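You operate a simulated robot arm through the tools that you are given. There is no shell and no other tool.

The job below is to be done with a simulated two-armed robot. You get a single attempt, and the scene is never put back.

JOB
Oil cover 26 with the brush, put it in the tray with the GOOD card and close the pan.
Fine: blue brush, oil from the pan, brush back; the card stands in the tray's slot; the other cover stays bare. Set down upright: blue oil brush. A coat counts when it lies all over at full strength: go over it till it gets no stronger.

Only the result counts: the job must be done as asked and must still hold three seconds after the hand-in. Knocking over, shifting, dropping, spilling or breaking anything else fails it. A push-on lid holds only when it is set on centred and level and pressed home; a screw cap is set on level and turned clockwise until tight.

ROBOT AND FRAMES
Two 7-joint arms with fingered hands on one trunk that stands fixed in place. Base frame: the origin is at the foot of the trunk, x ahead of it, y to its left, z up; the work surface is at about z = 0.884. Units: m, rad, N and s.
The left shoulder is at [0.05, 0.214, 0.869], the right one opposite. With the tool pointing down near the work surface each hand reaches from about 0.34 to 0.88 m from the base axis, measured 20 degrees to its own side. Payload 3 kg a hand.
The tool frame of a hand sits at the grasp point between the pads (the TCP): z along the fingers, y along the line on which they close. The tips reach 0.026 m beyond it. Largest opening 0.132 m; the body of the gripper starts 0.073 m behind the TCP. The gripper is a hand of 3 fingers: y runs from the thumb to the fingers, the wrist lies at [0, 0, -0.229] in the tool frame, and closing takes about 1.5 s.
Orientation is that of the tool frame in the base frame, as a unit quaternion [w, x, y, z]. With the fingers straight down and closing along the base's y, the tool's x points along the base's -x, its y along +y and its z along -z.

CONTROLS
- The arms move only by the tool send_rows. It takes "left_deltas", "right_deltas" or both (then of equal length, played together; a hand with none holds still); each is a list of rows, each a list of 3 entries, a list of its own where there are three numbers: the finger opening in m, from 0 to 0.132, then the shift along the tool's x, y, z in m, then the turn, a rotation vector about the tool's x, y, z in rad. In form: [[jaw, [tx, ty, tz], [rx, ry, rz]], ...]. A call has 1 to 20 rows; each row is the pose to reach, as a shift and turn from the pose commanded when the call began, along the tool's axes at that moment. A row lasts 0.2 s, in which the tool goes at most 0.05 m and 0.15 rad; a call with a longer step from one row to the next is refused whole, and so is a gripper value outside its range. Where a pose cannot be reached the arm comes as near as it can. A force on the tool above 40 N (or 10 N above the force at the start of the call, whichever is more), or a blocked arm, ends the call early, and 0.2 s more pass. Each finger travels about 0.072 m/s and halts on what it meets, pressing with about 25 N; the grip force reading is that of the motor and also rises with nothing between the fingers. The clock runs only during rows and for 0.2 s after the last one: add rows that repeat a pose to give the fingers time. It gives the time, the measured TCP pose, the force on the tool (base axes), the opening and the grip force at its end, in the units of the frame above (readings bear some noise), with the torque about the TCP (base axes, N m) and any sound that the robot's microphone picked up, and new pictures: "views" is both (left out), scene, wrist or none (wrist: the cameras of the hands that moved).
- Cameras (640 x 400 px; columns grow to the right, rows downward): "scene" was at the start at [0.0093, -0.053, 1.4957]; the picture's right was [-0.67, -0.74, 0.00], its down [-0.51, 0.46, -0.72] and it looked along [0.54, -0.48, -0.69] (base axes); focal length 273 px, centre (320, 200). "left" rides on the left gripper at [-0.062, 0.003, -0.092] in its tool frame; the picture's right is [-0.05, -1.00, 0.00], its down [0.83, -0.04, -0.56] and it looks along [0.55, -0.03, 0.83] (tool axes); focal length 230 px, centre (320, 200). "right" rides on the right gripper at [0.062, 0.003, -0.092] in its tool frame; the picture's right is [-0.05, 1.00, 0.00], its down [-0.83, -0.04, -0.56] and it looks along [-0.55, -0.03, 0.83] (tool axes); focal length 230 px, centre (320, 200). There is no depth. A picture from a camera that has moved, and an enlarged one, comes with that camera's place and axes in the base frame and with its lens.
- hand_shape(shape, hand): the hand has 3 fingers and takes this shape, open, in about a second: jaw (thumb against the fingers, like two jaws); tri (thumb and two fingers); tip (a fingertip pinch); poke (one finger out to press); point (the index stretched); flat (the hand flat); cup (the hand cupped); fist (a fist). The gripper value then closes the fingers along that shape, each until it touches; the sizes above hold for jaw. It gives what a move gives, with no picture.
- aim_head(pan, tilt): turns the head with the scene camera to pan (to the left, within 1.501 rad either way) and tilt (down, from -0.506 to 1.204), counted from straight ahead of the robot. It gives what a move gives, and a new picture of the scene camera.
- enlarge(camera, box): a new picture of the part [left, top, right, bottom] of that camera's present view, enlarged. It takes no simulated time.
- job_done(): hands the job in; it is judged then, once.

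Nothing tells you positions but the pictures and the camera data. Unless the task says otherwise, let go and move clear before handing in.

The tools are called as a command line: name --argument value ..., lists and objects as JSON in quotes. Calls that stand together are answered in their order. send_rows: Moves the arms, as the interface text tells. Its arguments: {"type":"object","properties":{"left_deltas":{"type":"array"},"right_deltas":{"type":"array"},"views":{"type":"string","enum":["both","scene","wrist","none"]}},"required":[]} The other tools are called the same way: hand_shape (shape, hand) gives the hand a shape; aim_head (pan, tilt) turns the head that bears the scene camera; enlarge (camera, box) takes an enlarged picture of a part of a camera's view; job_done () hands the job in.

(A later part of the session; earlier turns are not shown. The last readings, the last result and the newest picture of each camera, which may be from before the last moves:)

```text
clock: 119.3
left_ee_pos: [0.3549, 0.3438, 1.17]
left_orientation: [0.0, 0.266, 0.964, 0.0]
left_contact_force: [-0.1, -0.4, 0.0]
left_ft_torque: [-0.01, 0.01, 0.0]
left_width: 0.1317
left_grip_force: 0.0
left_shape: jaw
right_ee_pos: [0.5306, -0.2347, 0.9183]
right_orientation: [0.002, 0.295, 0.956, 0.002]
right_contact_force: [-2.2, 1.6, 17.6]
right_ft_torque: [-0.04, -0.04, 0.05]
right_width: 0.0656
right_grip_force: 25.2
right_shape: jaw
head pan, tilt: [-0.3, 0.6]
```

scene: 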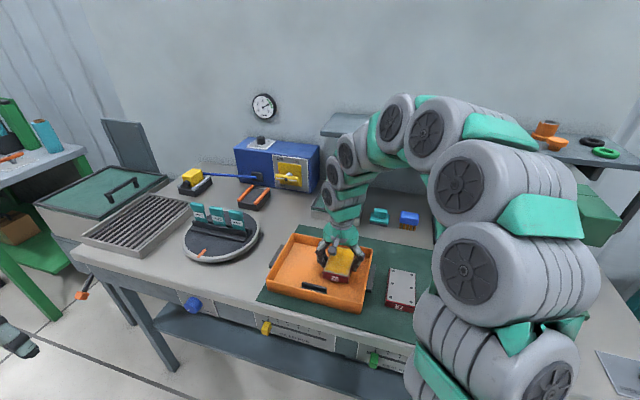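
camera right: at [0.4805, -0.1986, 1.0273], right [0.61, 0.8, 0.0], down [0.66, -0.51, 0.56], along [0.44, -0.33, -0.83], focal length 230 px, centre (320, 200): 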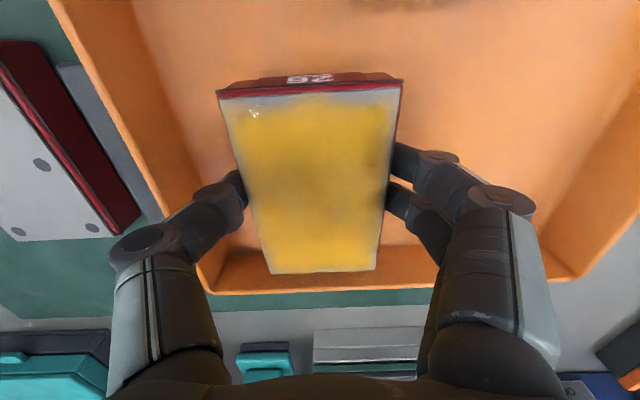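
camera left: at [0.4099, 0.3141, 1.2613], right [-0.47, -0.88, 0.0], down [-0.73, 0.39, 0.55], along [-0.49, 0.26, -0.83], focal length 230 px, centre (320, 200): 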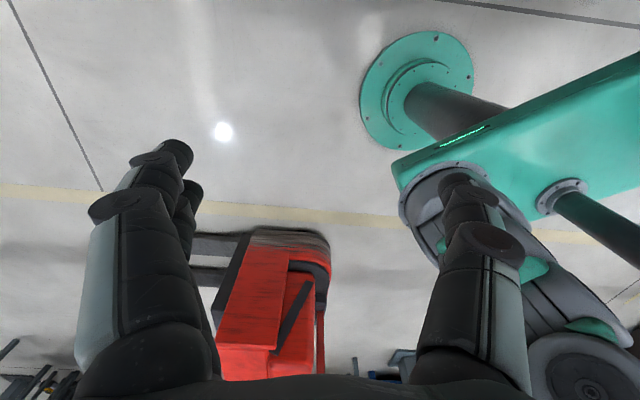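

The cover rests on the tray floor. I ease off half a millimetre, open, and rise.

send_rows --right_deltas '[[0.04, [0, 0, -0.0008], [0, 0, 0]], [0.06, [0, 0, -0.0008], [0, 0, 0]], [0.07, [0, 0, -0.0008], [0, 0, 0]], [0.08, [0, 0, -0.0008], [0, 0, 0]], [0.09, [0, 0, -0.0008], [0, 0, 0]], [0.09, [0, 0, -0.0008], [0, 0, 0]], [0.09, [0, 0, -0.02], [0, 0, 0]], [0.09, [0, 0, -0.05], [0, 0, 0]], [0.09, [0, 0, -0.09], [0, 0, 0]], [0.09, [0, 0, -0.13], [0, 0, 0]]]' --views "both"

enlarge --camera "scene" --box '[240, 200, 400, 320]'

```text
clock: 121.5
left_ee_pos: [0.3547, 0.3422, 1.1689]
left_orientation: [0.0, 0.266, 0.964, 0.001]
left_contact_force: [0.5, -0.2, -0.8]
left_ft_torque: [0.0, -0.02, 0.0]
left_width: 0.1319
left_grip_force: 0.1
left_shape: jaw
right_ee_pos: [0.5295, -0.2362, 1.0493]
right_orientation: [0.0, 0.295, 0.956, 0.002]
right_contact_force: [0.1, 0.5, 0.6]
right_ft_torque: [0.02, -0.03, 0.0]
right_width: 0.0897
right_grip_force: 0.0
right_shape: jaw
head pan, tilt: [-0.3, 0.6]
camera right: at [0.4799, -0.1982, 1.1412], right [0.61, 0.8, 0.0], down [0.66, -0.51, 0.55], along [0.44, -0.33, -0.83], focal length 230 px, centre (320, 200)
```

scene: 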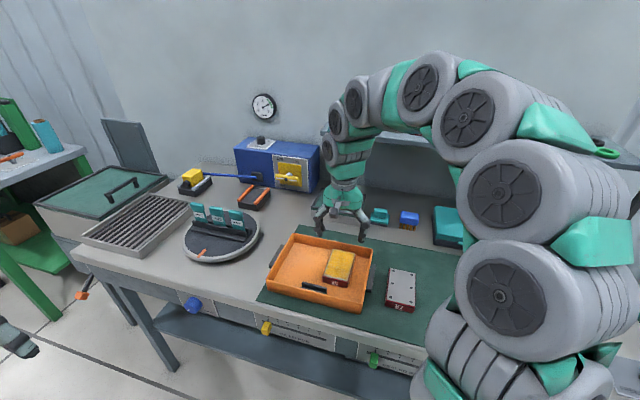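
right: 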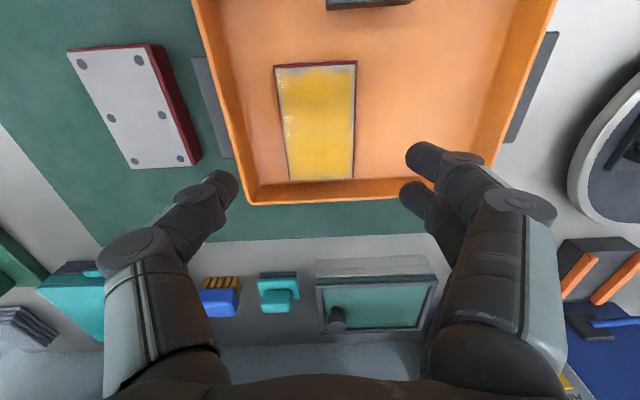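

```text
3.33 times, centred on (320, 260) of scene
camera zoom: at [0.0324, -0.0241, 1.5096], right [-0.3, -0.96, 0.0], down [-0.54, 0.17, -0.83], along [0.79, -0.24, -0.56], focal length 909 px, centre (320, 0)
```

zoom: 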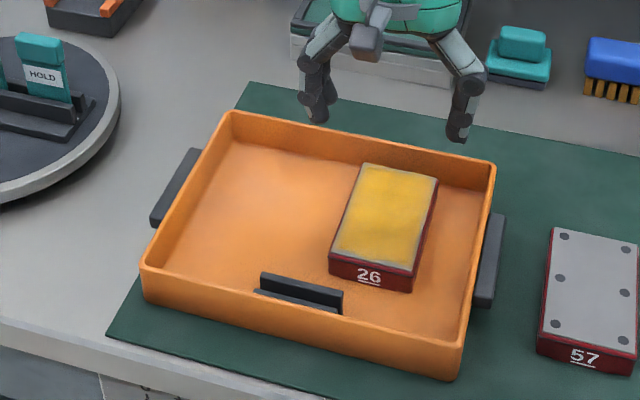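

The oiled cover lies in the tray. Now the GOOD card: I look at the card rack and the tray's slot closely.

enlarge --camera "scene" --box '[170, 190, 270, 270]'

enlarge --camera "scene" --box '[180, 195, 255, 245]'

enlarge --camera "scene" --box '[290, 270, 340, 305]'

```text
5.00 times, centred on (220, 230) of scene
camera zoom: at [0.0324, -0.0241, 1.5096], right [-0.3, -0.96, 0.0], down [-0.54, 0.17, -0.83], along [0.79, -0.24, -0.56], focal length 1364 px, centre (820, 50)
```

zoom: 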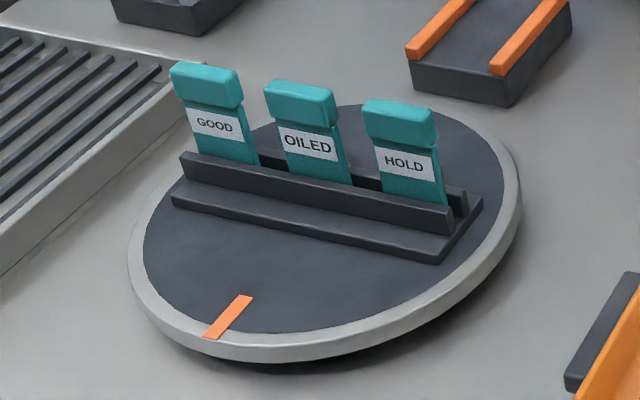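

```text
8.00 times, centred on (218, 220) of scene
camera zoom: at [0.0324, -0.0241, 1.5096], right [-0.3, -0.96, 0.0], down [-0.54, 0.17, -0.83], along [0.79, -0.24, -0.56], focal length 2182 px, centre (1140, 40)
```

zoom: 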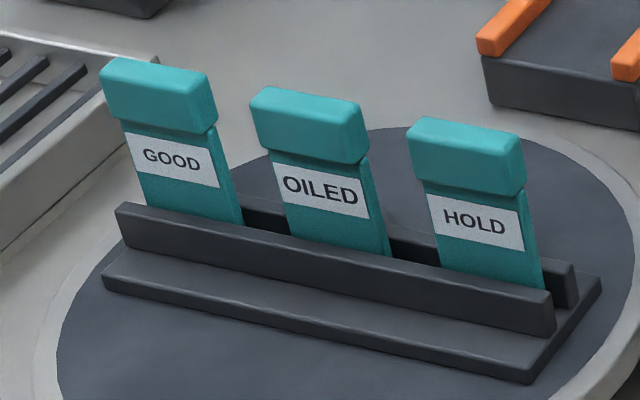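

```text
11.43 times, centred on (315, 288) of scene
camera zoom: at [0.0324, -0.0241, 1.5096], right [-0.3, -0.96, 0.0], down [-0.54, 0.17, -0.83], along [0.79, -0.24, -0.56], focal length 3117 px, centre (377, -800)
```

zoom: 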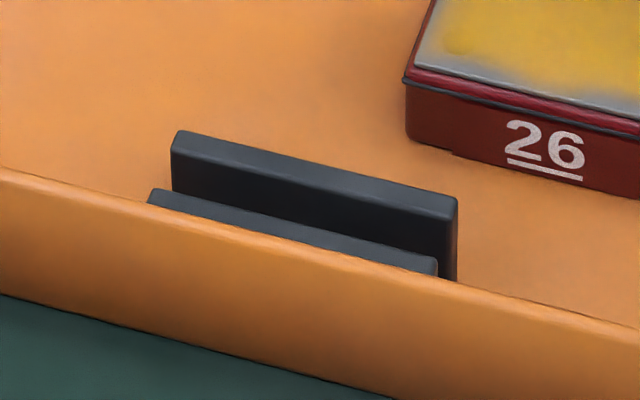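

The cards have a thick head and stand about 0.073 apart; the GOOD card is at about (0.87, 0.15), near the left hand's limit. I plan to grip it by its side edges with the left hand leaning forward. First I move the right hand out of the way to the right.

send_rows --right_deltas '[[0.09, [0, -0.03, -0.035], [0, 0, 0]], [0.09, [0, -0.065, -0.065], [0, 0, 0]], [0.09, [0, -0.11, -0.08], [0, 0, 0]], [0.09, [0, -0.155, -0.09], [0, 0, 0]], [0.09, [0, -0.2, -0.1], [0, 0, 0]], [0.09, [0, -0.245, -0.11], [0, 0, 0]], [0.09, [0, -0.29, -0.12], [0, 0, 0]], [0.09, [0, -0.33, -0.13], [0, 0, 0]]]' --views "none"

send_rows --left_deltas '[[0.12, [-0.033, -0.0321, 0], [0, 0, 0.01]], [0.11, [-0.066, -0.0642, 0], [0, 0, 0.02]], [0.1, [-0.099, -0.0963, 0], [0, 0, 0.03]], [0.09, [-0.132, -0.1284, 0], [0, 0, 0.04]], [0.08, [-0.165, -0.1605, 0], [0, 0, 0.05]], [0.07, [-0.198, -0.1926, 0], [0, 0, 0.05]], [0.062, [-0.231, -0.2247, 0], [0, 0, 0.05]], [0.062, [-0.264, -0.2568, 0.02], [0, 0, 0.05]], [0.062, [-0.296, -0.289, 0.04], [0, 0, 0.05]], [0.062, [-0.328, -0.321, 0.06], [0, 0, 0.05]], [0.062, [-0.3615, -0.3532, 0.075], [0, 0, 0.05]]]' --views "both"

```text
clock: 123.3
left_ee_pos: [0.3563, 0.3439, 1.1696]
left_orientation: [0.0, 0.266, 0.964, -0.001]
left_contact_force: [-0.2, 0.6, 0.1]
left_ft_torque: [-0.03, -0.03, -0.01]
left_width: 0.1319
left_grip_force: 0.1
left_shape: jaw
right_ee_pos: [0.3428, -0.5101, 1.1769]
right_orientation: [0.001, 0.294, 0.956, 0.002]
right_contact_force: [0.6, 1.0, 0.7]
right_ft_torque: [0.01, -0.02, 0.05]
right_width: 0.0895
right_grip_force: 0.0
right_shape: jaw
head pan, tilt: [-0.3, 0.6]
```

```text
refused: row 8 steps farther than a row can; nothing moved
```

send_rows --left_deltas '[[0.12, [-0.033, -0.0321, 0], [0, 0, 0.01]], [0.11, [-0.066, -0.0642, 0], [0, 0, 0.02]], [0.1, [-0.099, -0.0963, 0], [0, 0, 0.03]], [0.09, [-0.132, -0.1284, 0], [0, 0, 0.04]], [0.08, [-0.165, -0.1605, 0], [0, 0, 0.05]], [0.07, [-0.198, -0.1926, 0], [0, 0, 0.05]], [0.062, [-0.231, -0.2247, 0], [0, 0, 0.05]], [0.062, [-0.262, -0.255, 0.015], [0, 0, 0.05]], [0.062, [-0.293, -0.285, 0.03], [0, 0, 0.05]], [0.062, [-0.324, -0.315, 0.045], [0, 0, 0.05]], [0.062, [-0.3505, -0.341, 0.06], [0, 0, 0.05]], [0.062, [-0.3615, -0.3532, 0.075], [0, 0, 0.05]]]' --views "both"

```text
clock: 125.9
left_ee_pos: [0.4836, -0.1474, 1.0954]
left_orientation: [0.001, 0.291, 0.957, 0.0]
left_contact_force: [-0.6, 0.3, -0.6]
left_ft_torque: [-0.01, -0.03, -0.01]
left_width: 0.0625
left_grip_force: 0.0
left_shape: jaw
right_ee_pos: [0.344, -0.5104, 1.1764]
right_orientation: [0.001, 0.295, 0.956, 0.001]
right_contact_force: [-0.3, 0.9, -0.4]
right_ft_torque: [0.03, -0.01, 0.0]
right_width: 0.0898
right_grip_force: 0.0
right_shape: jaw
head pan, tilt: [-0.3, 0.6]
camera left: at [0.5368, -0.1787, 1.1867], right [-0.51, -0.86, 0.0], down [-0.71, 0.43, 0.56], along [-0.48, 0.28, -0.83], focal length 230 px, centre (320, 200)
```

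scene: 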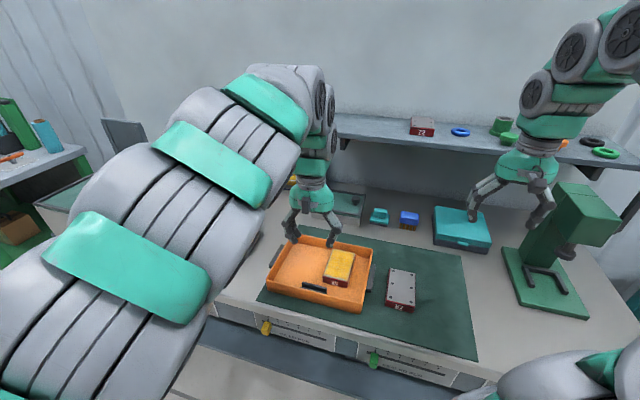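
left: 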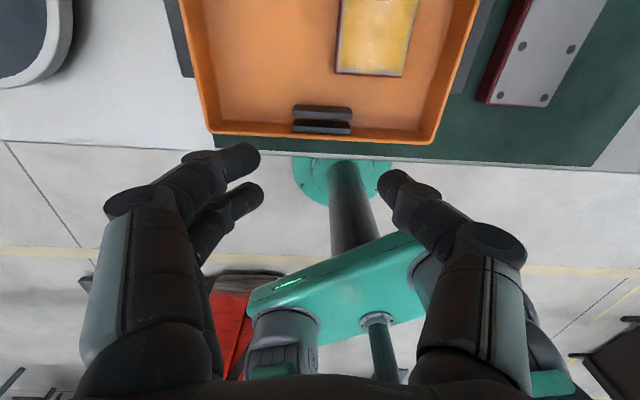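

enlarge --camera "left" --box '[270, 85, 370, 150]'

```text
6.15 times, centred on (320, 118) of left
camera zoom: at [0.5368, -0.1787, 1.1867], right [-0.51, -0.86, 0.0], down [-0.71, 0.43, 0.56], along [-0.48, 0.28, -0.83], focal length 1416 px, centre (320, 708)
```

zoom: 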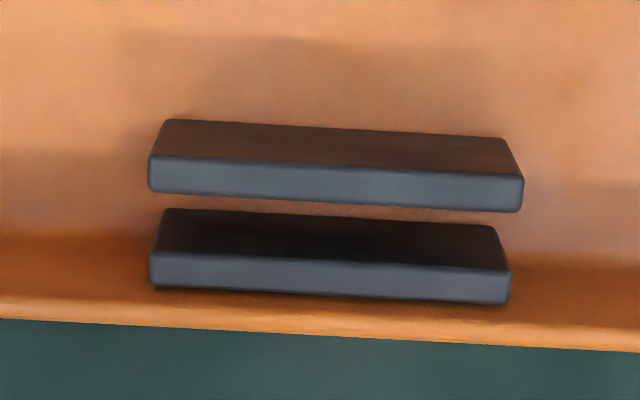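

The tray's slot is now measured: its gap runs from depth 0.469 to 0.480 (centre about (0.475, -0.145)), bars up to z 0.921. I try whether the left hand can lean forward here before taking the card.

send_rows --left_deltas '[[0.062, [0, 0, 0], [0, -0.1333, 0]], [0.062, [0, 0, 0], [0, -0.2667, 0]], [0.062, [0, 0, 0], [0, -0.4, 0]], [0.062, [0, 0, 0], [0, -0.5333, 0]], [0.062, [0, 0, 0], [0, -0.6667, 0]], [0.062, [0, 0, 0], [0, -0.8, 0]], [0.062, [0, 0, 0], [0, -0.8, 0]]]' --views "both"

```text
clock: 127.5
left_ee_pos: [0.4824, -0.1469, 1.0949]
left_orientation: [0.374, 0.267, 0.881, -0.113]
left_contact_force: [-0.3, -0.4, 0.1]
left_ft_torque: [-0.02, 0.02, 0.0]
left_width: 0.0622
left_grip_force: 0.1
left_shape: jaw
right_ee_pos: [0.343, -0.51, 1.1767]
right_orientation: [0.0, 0.295, 0.955, 0.001]
right_contact_force: [0.4, -0.2, 0.0]
right_ft_torque: [-0.03, -0.01, -0.01]
right_width: 0.0897
right_grip_force: 0.1
right_shape: jaw
head pan, tilt: [-0.3, 0.6]
camera left: at [0.4651, -0.1318, 1.2036], right [-0.53, -0.85, 0.04], down [-0.84, 0.51, -0.21], along [0.16, -0.14, -0.98], focal length 230 px, centre (320, 200)
```

scene: 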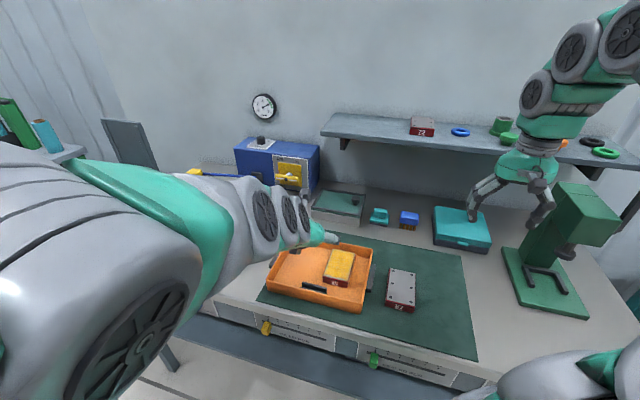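
left: 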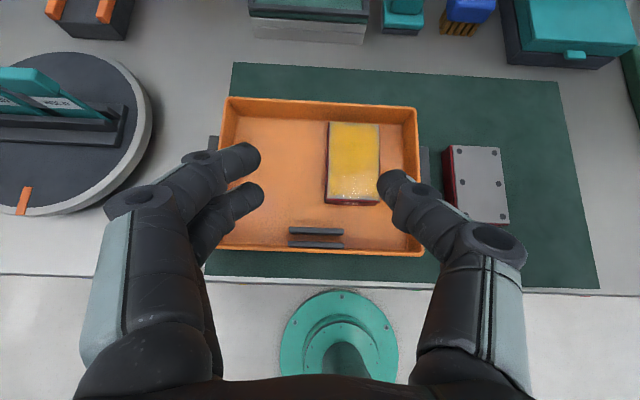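

send_rows --left_deltas '[[0.062, [0.0233, 0, 0.0226], [0, 0, 0]], [0.062, [0.0467, 0, 0.0453], [0, 0, 0]], [0.062, [0.07, 0, 0.068], [0, 0, 0]], [0.062, [0.0933, 0, 0.0906], [0, 0, 0]], [0.062, [0.0933, 0, 0.0906], [0, 0, 0]]]' --views "both"

```text
clock: 128.7
left_ee_pos: [0.4837, -0.1485, 0.9653]
left_orientation: [0.373, 0.268, 0.881, -0.113]
left_contact_force: [0.1, 0.2, 0.1]
left_ft_torque: [-0.01, 0.0, -0.01]
left_width: 0.0624
left_grip_force: 0.0
left_shape: jaw
right_ee_pos: [0.3428, -0.5088, 1.178]
right_orientation: [0.001, 0.295, 0.955, 0.001]
right_contact_force: [0.9, 0.5, -0.3]
right_ft_torque: [0.0, 0.01, 0.02]
right_width: 0.0895
right_grip_force: 0.0
right_shape: jaw
head pan, tilt: [-0.3, 0.6]
camera left: at [0.4653, -0.1321, 1.0734], right [-0.53, -0.85, 0.04], down [-0.84, 0.51, -0.21], along [0.16, -0.14, -0.98], focal length 230 px, centre (320, 200)
```

scene: 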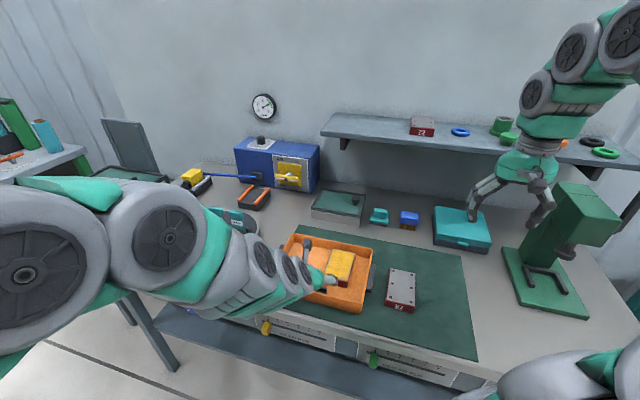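
left: 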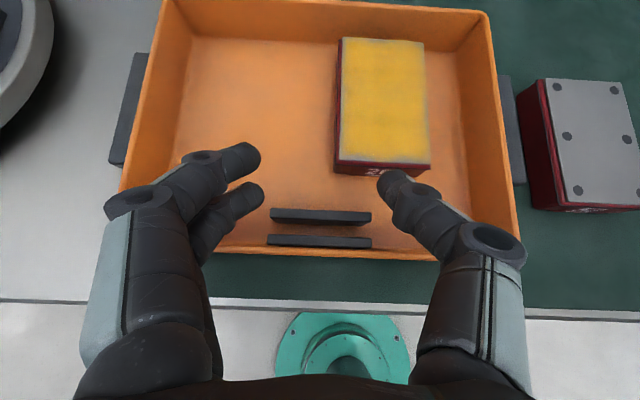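

The left hand reaches the slot with this lean. I lift it and carry it over in front of the GOOD card to look at it from above.

send_rows --left_deltas '[[0.062, [-0.0275, 0, -0.0267], [0, 0, 0]], [0.062, [-0.055, 0, -0.0534], [0, 0, 0]], [0.062, [-0.0825, 0, -0.0801], [0, 0, 0]], [0.062, [-0.086, 0.0421, -0.0739], [0, 0, 0]], [0.062, [-0.0895, 0.0842, -0.0677], [0, 0, 0]], [0.062, [-0.093, 0.1263, -0.0614], [0, 0, 0]], [0.062, [-0.0965, 0.1684, -0.0552], [0, 0, 0]], [0.062, [-0.1, 0.2105, -0.049], [0, 0, 0]], [0.062, [-0.1036, 0.2525, -0.0428], [0, 0, 0]], [0.062, [-0.1071, 0.2946, -0.0366], [0, 0, 0]], [0.062, [-0.1106, 0.3367, -0.0304], [0, 0, 0]], [0.062, [-0.1141, 0.3788, -0.0241], [0, 0, 0]], [0.062, [-0.1176, 0.4209, -0.0179], [0, 0, 0]], [0.062, [-0.1211, 0.463, -0.0117], [0, 0, 0]], [0.062, [-0.1211, 0.463, -0.0117], [0, 0, 0]]]' --views "both"

```text
clock: 131.9
left_ee_pos: [0.8039, 0.1943, 1.0599]
left_orientation: [0.372, 0.268, 0.881, -0.113]
left_contact_force: [0.0, -0.1, 0.3]
left_ft_torque: [0.0, -0.02, 0.05]
left_width: 0.0623
left_grip_force: 0.2
left_shape: jaw
right_ee_pos: [0.3445, -0.5092, 1.1769]
right_orientation: [0.001, 0.294, 0.956, 0.002]
right_contact_force: [0.1, 1.2, 0.5]
right_ft_torque: [-0.01, 0.01, -0.02]
right_width: 0.0896
right_grip_force: 0.0
right_shape: jaw
head pan, tilt: [-0.3, 0.6]
camera left: at [0.7869, 0.2104, 1.1682], right [-0.53, -0.85, 0.04], down [-0.84, 0.51, -0.21], along [0.16, -0.14, -0.98], focal length 230 px, centre (320, 200)
```

scene: 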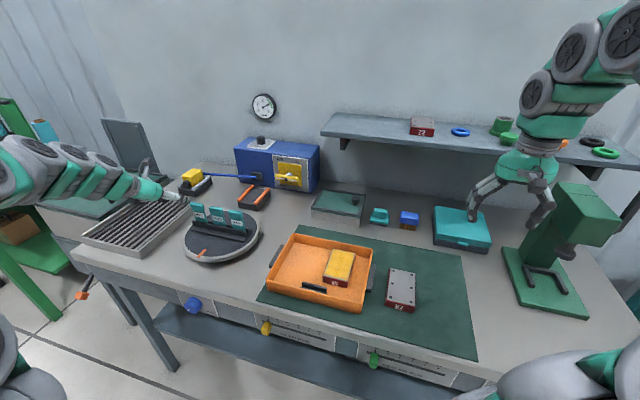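
left: 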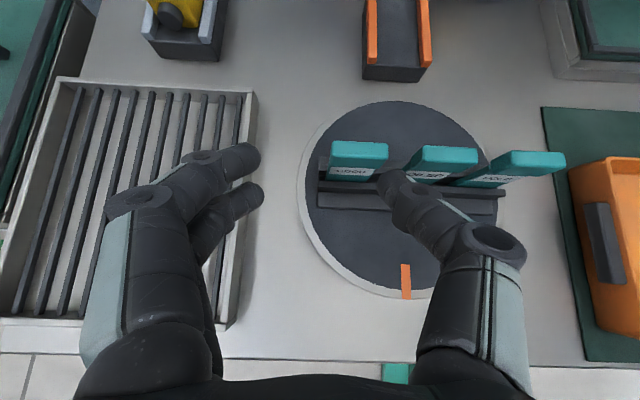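

enlarge --camera "left" --box '[300, 120, 420, 220]'

enlarge --camera "scene" --box '[150, 170, 260, 250]'

```text
4.00 times, centred on (360, 170) of left
camera zoom: at [0.7869, 0.2104, 1.1682], right [-0.53, -0.85, 0.04], down [-0.84, 0.51, -0.21], along [0.16, -0.14, -0.98], focal length 920 px, centre (160, 320)
```

zoom: 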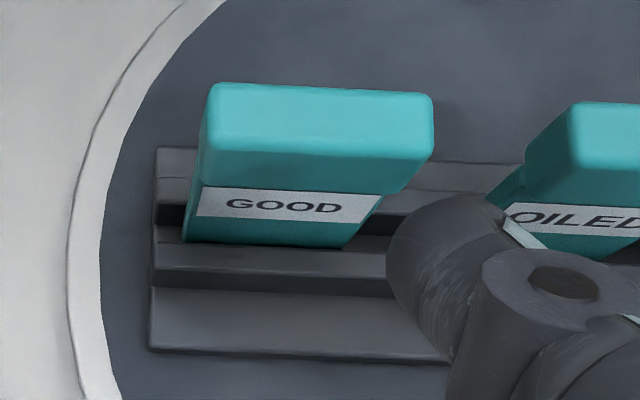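

```text
5.00 times, centred on (205, 210) of scene
camera zoom: at [0.0324, -0.0241, 1.5096], right [-0.3, -0.96, 0.0], down [-0.54, 0.17, -0.83], along [0.79, -0.24, -0.56], focal length 1364 px, centre (895, 150)
```

zoom: 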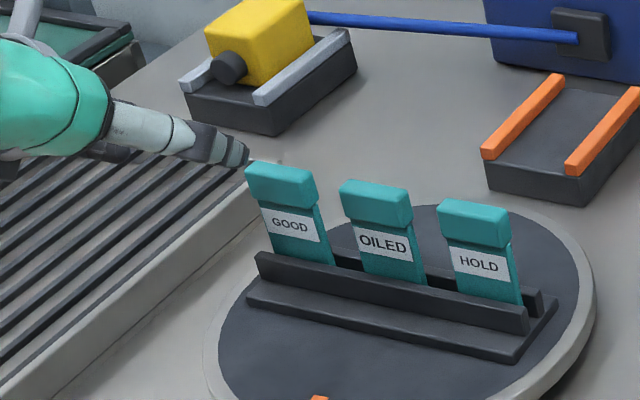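

enlarge --camera "left" --box '[325, 135, 385, 190]'

enlarge --camera "scene" --box '[185, 195, 225, 235]'

```text
7.27 times, centred on (355, 162) of left
camera zoom: at [0.7869, 0.2104, 1.1682], right [-0.53, -0.85, 0.04], down [-0.84, 0.51, -0.21], along [0.16, -0.14, -0.98], focal length 1673 px, centre (66, 473)
```

zoom: 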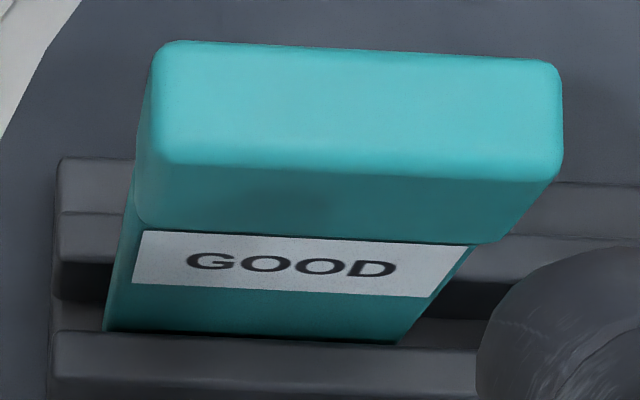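

```text
10.00 times, centred on (205, 215) of scene
camera zoom: at [0.0324, -0.0241, 1.5096], right [-0.3, -0.96, 0.0], down [-0.54, 0.17, -0.83], along [0.79, -0.24, -0.56], focal length 2727 px, centre (1470, 50)
```

zoom: 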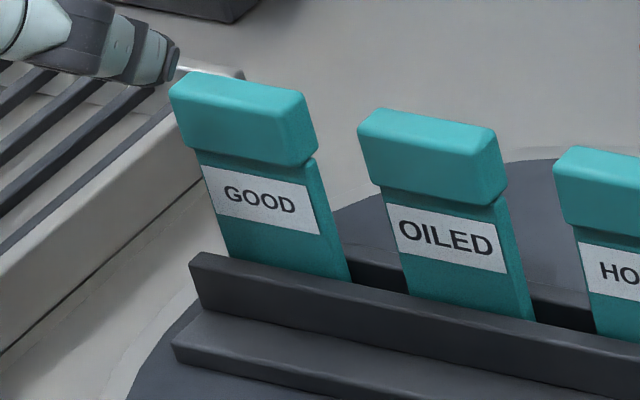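

By the left camera the GOOD card stands at about (0.829, 0.138) with its label at z 0.965, head from 0.977 to 0.998. I move to a pre-grasp in line with the card, on the slant of the fingers.

send_rows --left_deltas '[[0.06, [0.0112, -0.0147, 0.01], [0, 0, 0]], [0.06, [0.0224, -0.0294, 0.03], [0, 0, 0]], [0.06, [0.0224, -0.0294, 0.03], [0, 0, 0]]]' --views "both"

enlarge --camera "left" --box '[220, 110, 420, 235]'

enlarge --camera "scene" --box '[150, 170, 260, 250]'

```text
clock: 132.7
left_ee_pos: [0.7905, 0.1679, 1.0228]
left_orientation: [0.372, 0.268, 0.881, -0.114]
left_contact_force: [0.3, 0.3, 0.3]
left_ft_torque: [-0.01, -0.04, -0.01]
left_width: 0.0604
left_grip_force: 0.1
left_shape: jaw
right_ee_pos: [0.343, -0.509, 1.1771]
right_orientation: [0.0, 0.295, 0.956, 0.002]
right_contact_force: [-0.9, 0.2, 0.6]
right_ft_torque: [-0.02, -0.01, -0.02]
right_width: 0.0897
right_grip_force: 0.2
right_shape: jaw
head pan, tilt: [-0.3, 0.6]
camera left: at [0.7745, 0.1827, 1.1309], right [-0.53, -0.85, 0.04], down [-0.84, 0.51, -0.21], along [0.16, -0.14, -0.98], focal length 230 px, centre (320, 200)
```

scene: 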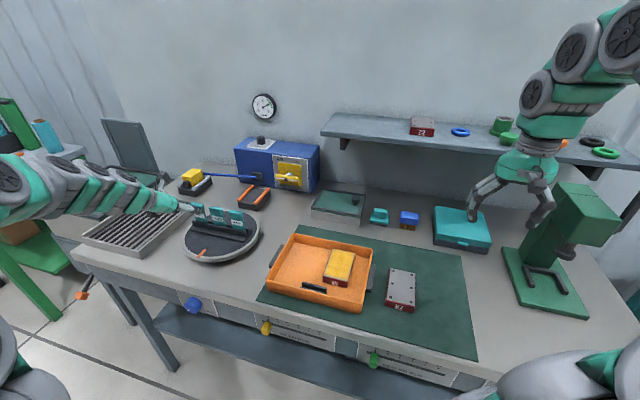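
left: 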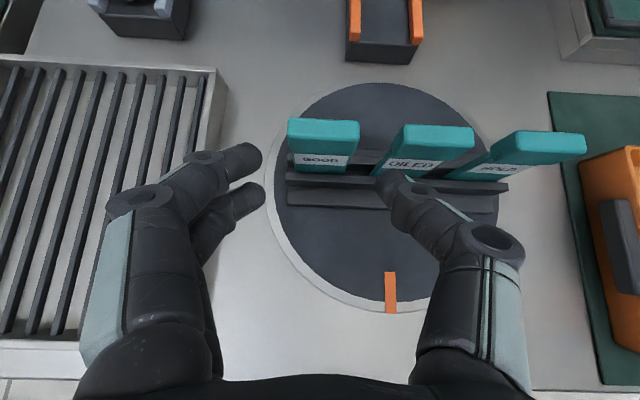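

```text
3.20 times, centred on (320, 172) of left
camera zoom: at [0.7745, 0.1827, 1.1309], right [-0.53, -0.85, 0.04], down [-0.84, 0.51, -0.21], along [0.16, -0.14, -0.98], focal length 736 px, centre (320, 288)
```

zoom: 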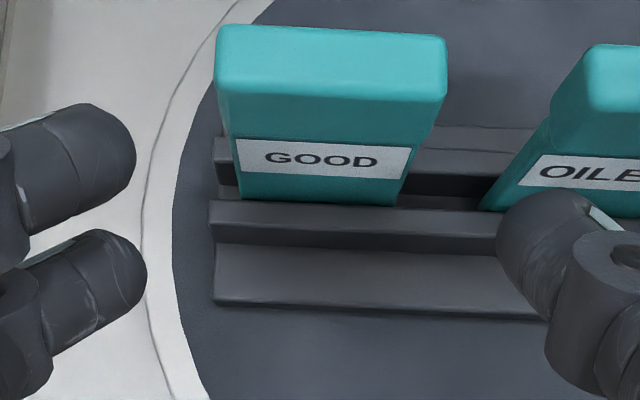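

```text
5.00 times, centred on (205, 210) of scene
camera zoom: at [0.0324, -0.0241, 1.5096], right [-0.3, -0.96, 0.0], down [-0.54, 0.17, -0.83], along [0.79, -0.24, -0.56], focal length 1364 px, centre (895, 150)
```

zoom: 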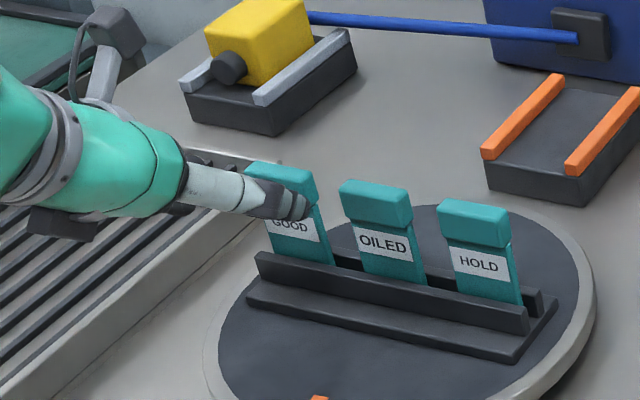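

Aligned within 2 mm sideways. I advance along the fingers two thirds of the way and check.

send_rows --left_deltas '[[0.06, [-0.0014, -0.0005, 0.0225], [0, 0, 0]], [0.06, [-0.0027, -0.0005, 0.045], [0, 0, 0]], [0.06, [-0.0027, -0.0005, 0.045], [0, 0, 0]]]' --views "wrist"

enlarge --camera "left" --box '[220, 110, 420, 235]'

enlarge --camera "scene" --box '[170, 180, 250, 245]'

```text
clock: 133.5
left_ee_pos: [0.8206, 0.1483, 0.994]
left_orientation: [0.373, 0.268, 0.881, -0.113]
left_contact_force: [-0.5, 1.1, -0.3]
left_ft_torque: [-0.01, 0.04, -0.03]
left_width: 0.0607
left_grip_force: 0.1
left_shape: jaw
right_ee_pos: [0.3438, -0.5093, 1.1767]
right_orientation: [0.002, 0.295, 0.955, 0.002]
right_contact_force: [0.3, 0.3, 0.1]
right_ft_torque: [0.02, 0.01, -0.03]
right_width: 0.0896
right_grip_force: 0.1
right_shape: jaw
head pan, tilt: [-0.3, 0.6]
camera left: at [0.8031, 0.163, 1.1023], right [-0.53, -0.85, 0.04], down [-0.84, 0.51, -0.21], along [0.16, -0.14, -0.98], focal length 230 px, centre (320, 200)
```

left: 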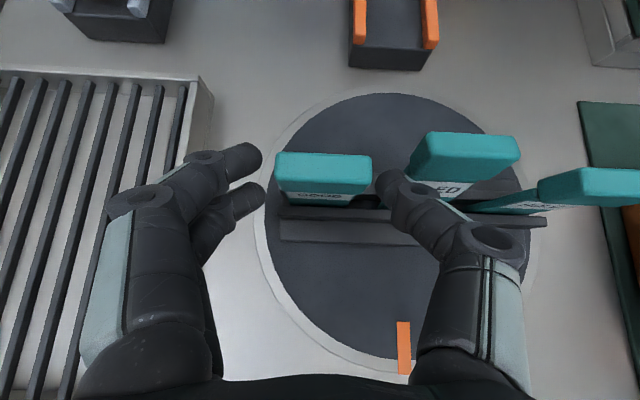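

```text
3.20 times, centred on (320, 172) of left
camera zoom: at [0.8031, 0.163, 1.1023], right [-0.53, -0.85, 0.04], down [-0.84, 0.51, -0.21], along [0.16, -0.14, -0.98], focal length 736 px, centre (320, 288)
```

zoom: 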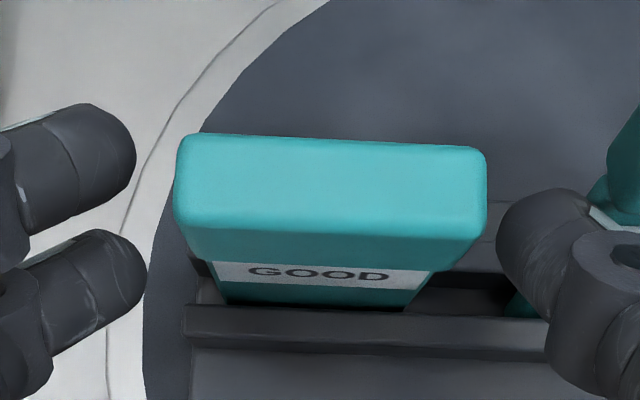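

```text
6.15 times, centred on (210, 212) of scene
camera zoom: at [0.0324, -0.0241, 1.5096], right [-0.3, -0.96, 0.0], down [-0.54, 0.17, -0.83], along [0.79, -0.24, -0.56], focal length 1678 px, centre (997, 123)
```

zoom: 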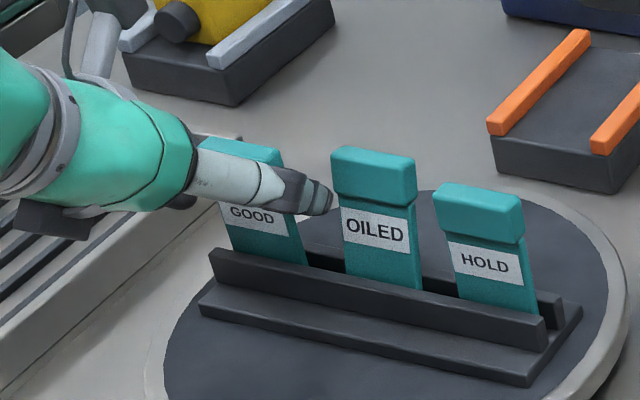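

send_rows --left_deltas '[[0.06, [0.0, 0, 0.01], [0, 0, 0]], [0.06, [0.0005, 0, 0.0195], [0, 0, 0]], [0.06, [0.0005, 0, 0.0195], [0, 0, 0]]]' --views "wrist"

enlarge --camera "left" --box '[220, 130, 420, 255]'

enlarge --camera "scene" --box '[170, 180, 250, 245]'

```text
clock: 134.3
left_ee_pos: [0.8325, 0.1389, 0.9807]
left_orientation: [0.372, 0.267, 0.882, -0.113]
left_contact_force: [-0.4, 0.9, 0.3]
left_ft_torque: [-0.03, 0.02, -0.03]
left_width: 0.0604
left_grip_force: 0.0
left_shape: jaw
right_ee_pos: [0.3431, -0.5099, 1.1765]
right_orientation: [0.0, 0.294, 0.956, 0.002]
right_contact_force: [0.4, 0.8, -0.4]
right_ft_torque: [-0.03, -0.02, -0.01]
right_width: 0.09
right_grip_force: 0.2
right_shape: jaw
head pan, tilt: [-0.3, 0.6]
camera left: at [0.8142, 0.1555, 1.0883], right [-0.53, -0.85, 0.04], down [-0.84, 0.51, -0.21], along [0.16, -0.14, -0.98], focal length 230 px, centre (320, 200)
```

left: 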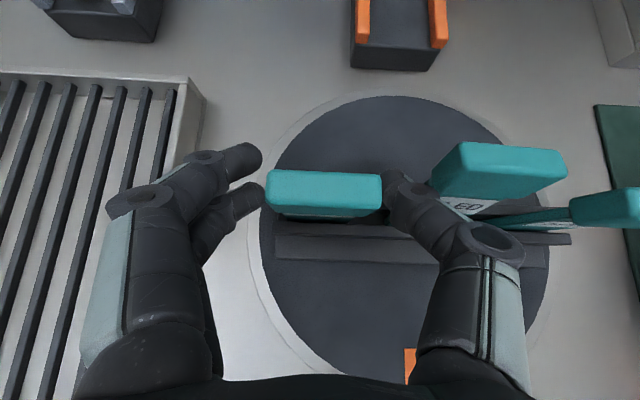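

```text
3.20 times, centred on (320, 192) of left
camera zoom: at [0.8142, 0.1555, 1.0883], right [-0.53, -0.85, 0.04], down [-0.84, 0.51, -0.21], along [0.16, -0.14, -0.98], focal length 736 px, centre (320, 224)
```

zoom: 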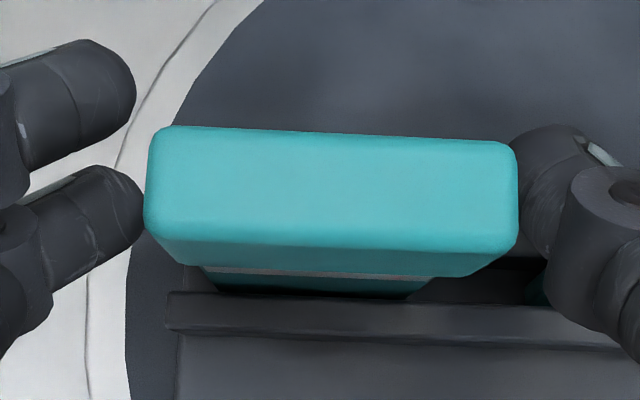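

```text
6.15 times, centred on (210, 212) of scene
camera zoom: at [0.0324, -0.0241, 1.5096], right [-0.3, -0.96, 0.0], down [-0.54, 0.17, -0.83], along [0.79, -0.24, -0.56], focal length 1678 px, centre (997, 123)
```

zoom: 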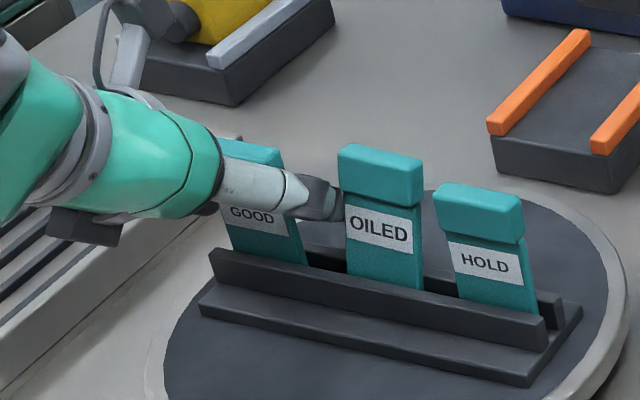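

The thumb sits between GOOD and OILED; it seems to have nudged OILED by 2–3 mm. I close gently on GOOD.

send_rows --left_deltas '[[0.05, [0, 0.001, 0], [0, 0, 0]], [0.04, [0, 0.001, 0], [0, 0, 0]], [0.03, [0, 0.001, 0], [0, 0, 0]], [0.02, [0, 0.001, 0], [0, 0, 0]], [0.02, [0, 0.001, 0], [0, 0, 0]]]' --views "wrist"

enlarge --camera "left" --box '[220, 130, 420, 255]'

enlarge --camera "scene" --box '[170, 180, 250, 245]'

```text
clock: 135.5
left_ee_pos: [0.8313, 0.1406, 0.9808]
left_orientation: [0.373, 0.268, 0.881, -0.113]
left_contact_force: [3.9, -2.9, 0.2]
left_ft_torque: [-0.03, -0.15, -0.05]
left_width: 0.0081
left_grip_force: 25.3
left_shape: jaw
right_ee_pos: [0.3434, -0.51, 1.1766]
right_orientation: [0.0, 0.294, 0.956, 0.002]
right_contact_force: [-0.5, 0.2, -0.1]
right_ft_torque: [0.01, 0.02, -0.01]
right_width: 0.0896
right_grip_force: 0.0
right_shape: jaw
head pan, tilt: [-0.3, 0.6]
camera left: at [0.8148, 0.1562, 1.0885], right [-0.53, -0.85, 0.04], down [-0.84, 0.51, -0.21], along [0.16, -0.14, -0.98], focal length 230 px, centre (320, 200)
```

left: 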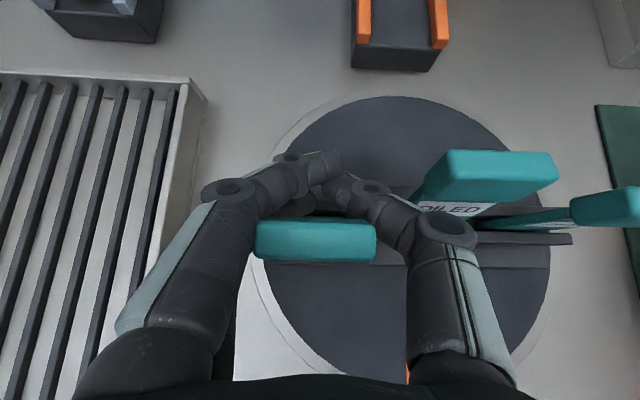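

```text
3.20 times, centred on (320, 192) of left
camera zoom: at [0.8148, 0.1562, 1.0885], right [-0.53, -0.85, 0.04], down [-0.84, 0.51, -0.21], along [0.16, -0.14, -0.98], focal length 736 px, centre (320, 224)
```

zoom: 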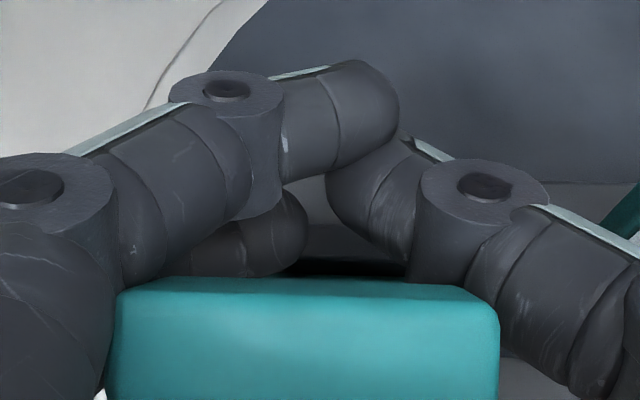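

```text
6.15 times, centred on (210, 212) of scene
camera zoom: at [0.0325, -0.0242, 1.5096], right [-0.3, -0.96, 0.0], down [-0.54, 0.17, -0.83], along [0.79, -0.24, -0.56], focal length 1678 px, centre (997, 123)
```

zoom: 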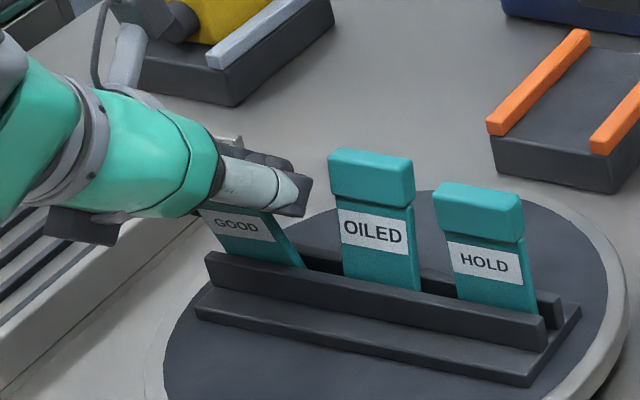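

The fingers slipped past the card's thin edges and closed behind it, pushing it forward. I reopen carefully and look; I will then grip it by its faces instead.

send_rows --left_deltas '[[0.02, [0, 0, 0], [0, 0, 0]], [0.035, [0, 0, 0], [0, 0, 0]], [0.045, [0, 0, 0], [0, 0, 0]], [0.055, [0, 0, 0], [0, 0, 0]], [0.055, [0, 0, 0], [0, 0, 0]]]' --views "wrist"

enlarge --camera "left" --box '[220, 130, 420, 255]'

enlarge --camera "scene" --box '[170, 180, 250, 245]'

```text
clock: 136.7
left_ee_pos: [0.8313, 0.1394, 0.982]
left_orientation: [0.372, 0.268, 0.881, -0.113]
left_contact_force: [0.0, 0.9, 0.5]
left_ft_torque: [0.0, 0.0, 0.0]
left_width: 0.0546
left_grip_force: 0.0
left_shape: jaw
right_ee_pos: [0.3438, -0.5097, 1.1765]
right_orientation: [0.0, 0.294, 0.956, 0.003]
right_contact_force: [-0.3, 0.7, -0.2]
right_ft_torque: [0.01, -0.02, 0.0]
right_width: 0.0897
right_grip_force: 0.2
right_shape: jaw
head pan, tilt: [-0.3, 0.6]
camera left: at [0.8146, 0.1565, 1.0884], right [-0.53, -0.85, 0.04], down [-0.84, 0.51, -0.21], along [0.16, -0.14, -0.98], focal length 230 px, centre (320, 200)
```

left: 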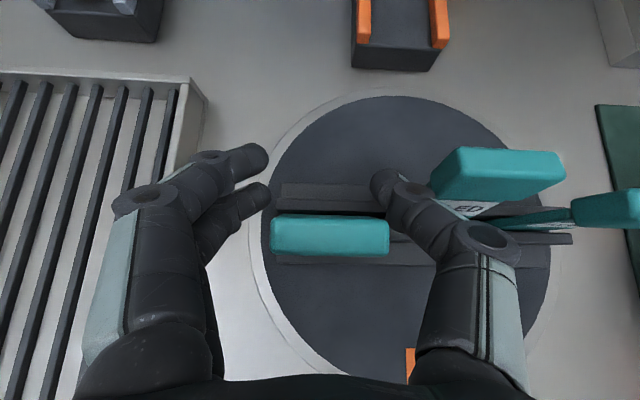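

```text
3.20 times, centred on (320, 192) of left
camera zoom: at [0.8146, 0.1565, 1.0884], right [-0.53, -0.85, 0.04], down [-0.84, 0.51, -0.21], along [0.16, -0.14, -0.98], focal length 736 px, centre (320, 224)
```

zoom: 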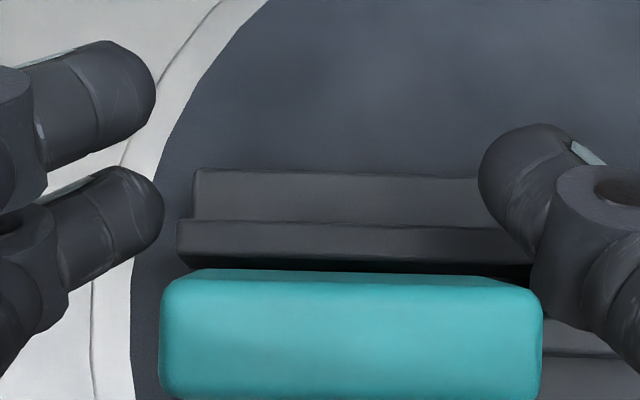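

```text
6.15 times, centred on (210, 212) of scene
camera zoom: at [0.0324, -0.0241, 1.5096], right [-0.3, -0.96, 0.0], down [-0.54, 0.17, -0.83], along [0.79, -0.24, -0.56], focal length 1678 px, centre (997, 123)
```

zoom: 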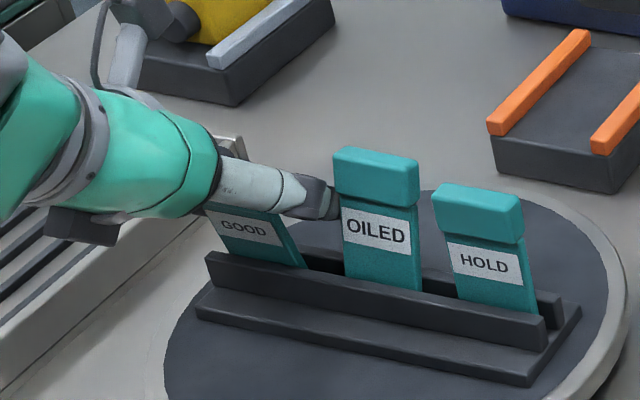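

The card now leans forward in its slot. I raise the hand straight up, which keeps the fingers clear of the card's sides.

send_rows --left_deltas '[[0.055, [-0.0072, 0, -0.007], [0, 0, 0]], [0.055, [-0.0143, 0, -0.0139], [0, 0, 0]], [0.055, [-0.0286, 0, -0.0278], [0, 0, 0]], [0.055, [-0.043, 0, -0.0418], [0, 0, 0]], [0.055, [-0.0573, 0, -0.0557], [0, 0, 0]], [0.055, [-0.0788, 0, -0.0766], [0, 0, 0]]]' --views "both"

enlarge --camera "scene" --box '[170, 180, 250, 245]'

enlarge --camera "left" --box '[240, 160, 440, 285]'

```text
clock: 138.1
left_ee_pos: [0.832, 0.1409, 1.0918]
left_orientation: [0.374, 0.269, 0.881, -0.114]
left_contact_force: [-0.3, -0.7, 0.1]
left_ft_torque: [-0.02, -0.02, 0.03]
left_width: 0.0546
left_grip_force: 0.1
left_shape: jaw
right_ee_pos: [0.3427, -0.5096, 1.1771]
right_orientation: [0.0, 0.295, 0.955, 0.002]
right_contact_force: [0.6, 1.0, 0.5]
right_ft_torque: [-0.01, -0.03, 0.01]
right_width: 0.0898
right_grip_force: 0.1
right_shape: jaw
head pan, tilt: [-0.3, 0.6]
camera left: at [0.8147, 0.1562, 1.1991], right [-0.53, -0.85, 0.04], down [-0.84, 0.51, -0.21], along [0.16, -0.14, -0.98], focal length 230 px, centre (320, 200)
```

scene: 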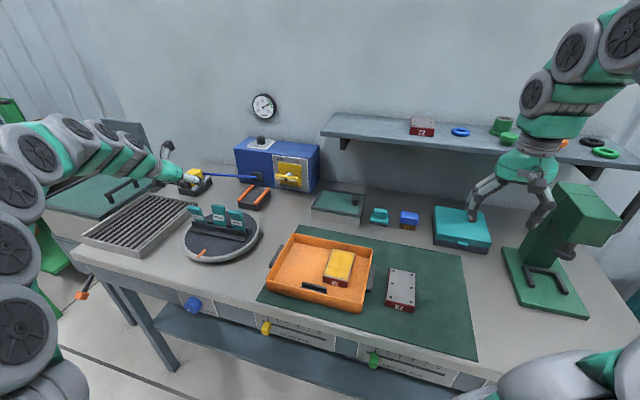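
left: 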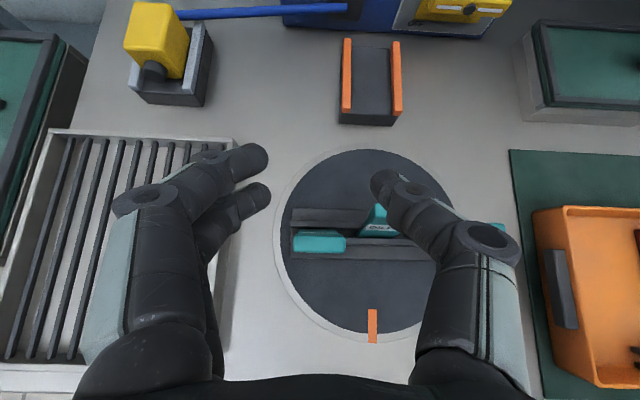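

```text
6.15 times, centred on (210, 212) of scene
camera zoom: at [0.0324, -0.0242, 1.5096], right [-0.3, -0.96, 0.0], down [-0.54, 0.17, -0.83], along [0.79, -0.24, -0.56], focal length 1678 px, centre (997, 123)
```

zoom: 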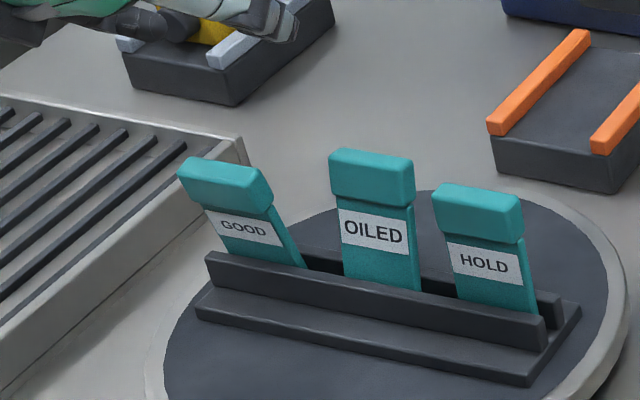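

```text
3.20 times, centred on (340, 222) of left
camera zoom: at [0.8147, 0.1562, 1.1991], right [-0.53, -0.85, 0.04], down [-0.84, 0.51, -0.21], along [0.16, -0.14, -0.98], focal length 736 px, centre (256, 128)
```

zoom: 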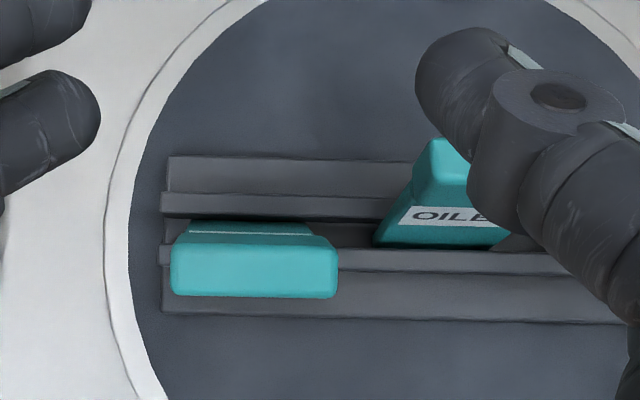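

The card leans forward but stands safely in the rack. I retreat toward the robot, bring the hand upright and will then turn it a quarter so the fingers close front to back.

send_rows --left_deltas '[[0.07, [0.0174, -0.0133, -0.0203], [0, 0.05, 0]], [0.07, [0.0347, -0.0267, -0.0405], [0, 0.15, 0]], [0.07, [0.0521, -0.04, -0.0608], [0, 0.28, 0]], [0.07, [0.0695, -0.0533, -0.0811], [0, 0.41, 0]], [0.07, [0.0868, -0.0667, -0.1013], [0, 0.54, 0]], [0.07, [0.1042, -0.08, -0.1216], [0, 0.67, 0]], [0.07, [0.1042, -0.08, -0.1216], [0, 0.8, 0]], [0.07, [0.1042, -0.08, -0.1216], [0, 0.8, 0]]]' --views "none"

```text
clock: 139.9
left_ee_pos: [0.6533, 0.1635, 1.0996]
left_orientation: [-0.001, 0.291, 0.957, 0.001]
left_contact_force: [0.7, 0.3, 0.8]
left_ft_torque: [-0.02, 0.06, 0.0]
left_width: 0.0693
left_grip_force: 0.0
left_shape: jaw
right_ee_pos: [0.3442, -0.5102, 1.1762]
right_orientation: [0.0, 0.295, 0.956, 0.002]
right_contact_force: [0.6, 1.6, 0.6]
right_ft_torque: [-0.02, -0.05, -0.01]
right_width: 0.0895
right_grip_force: 0.0
right_shape: jaw
head pan, tilt: [-0.3, 0.6]
```

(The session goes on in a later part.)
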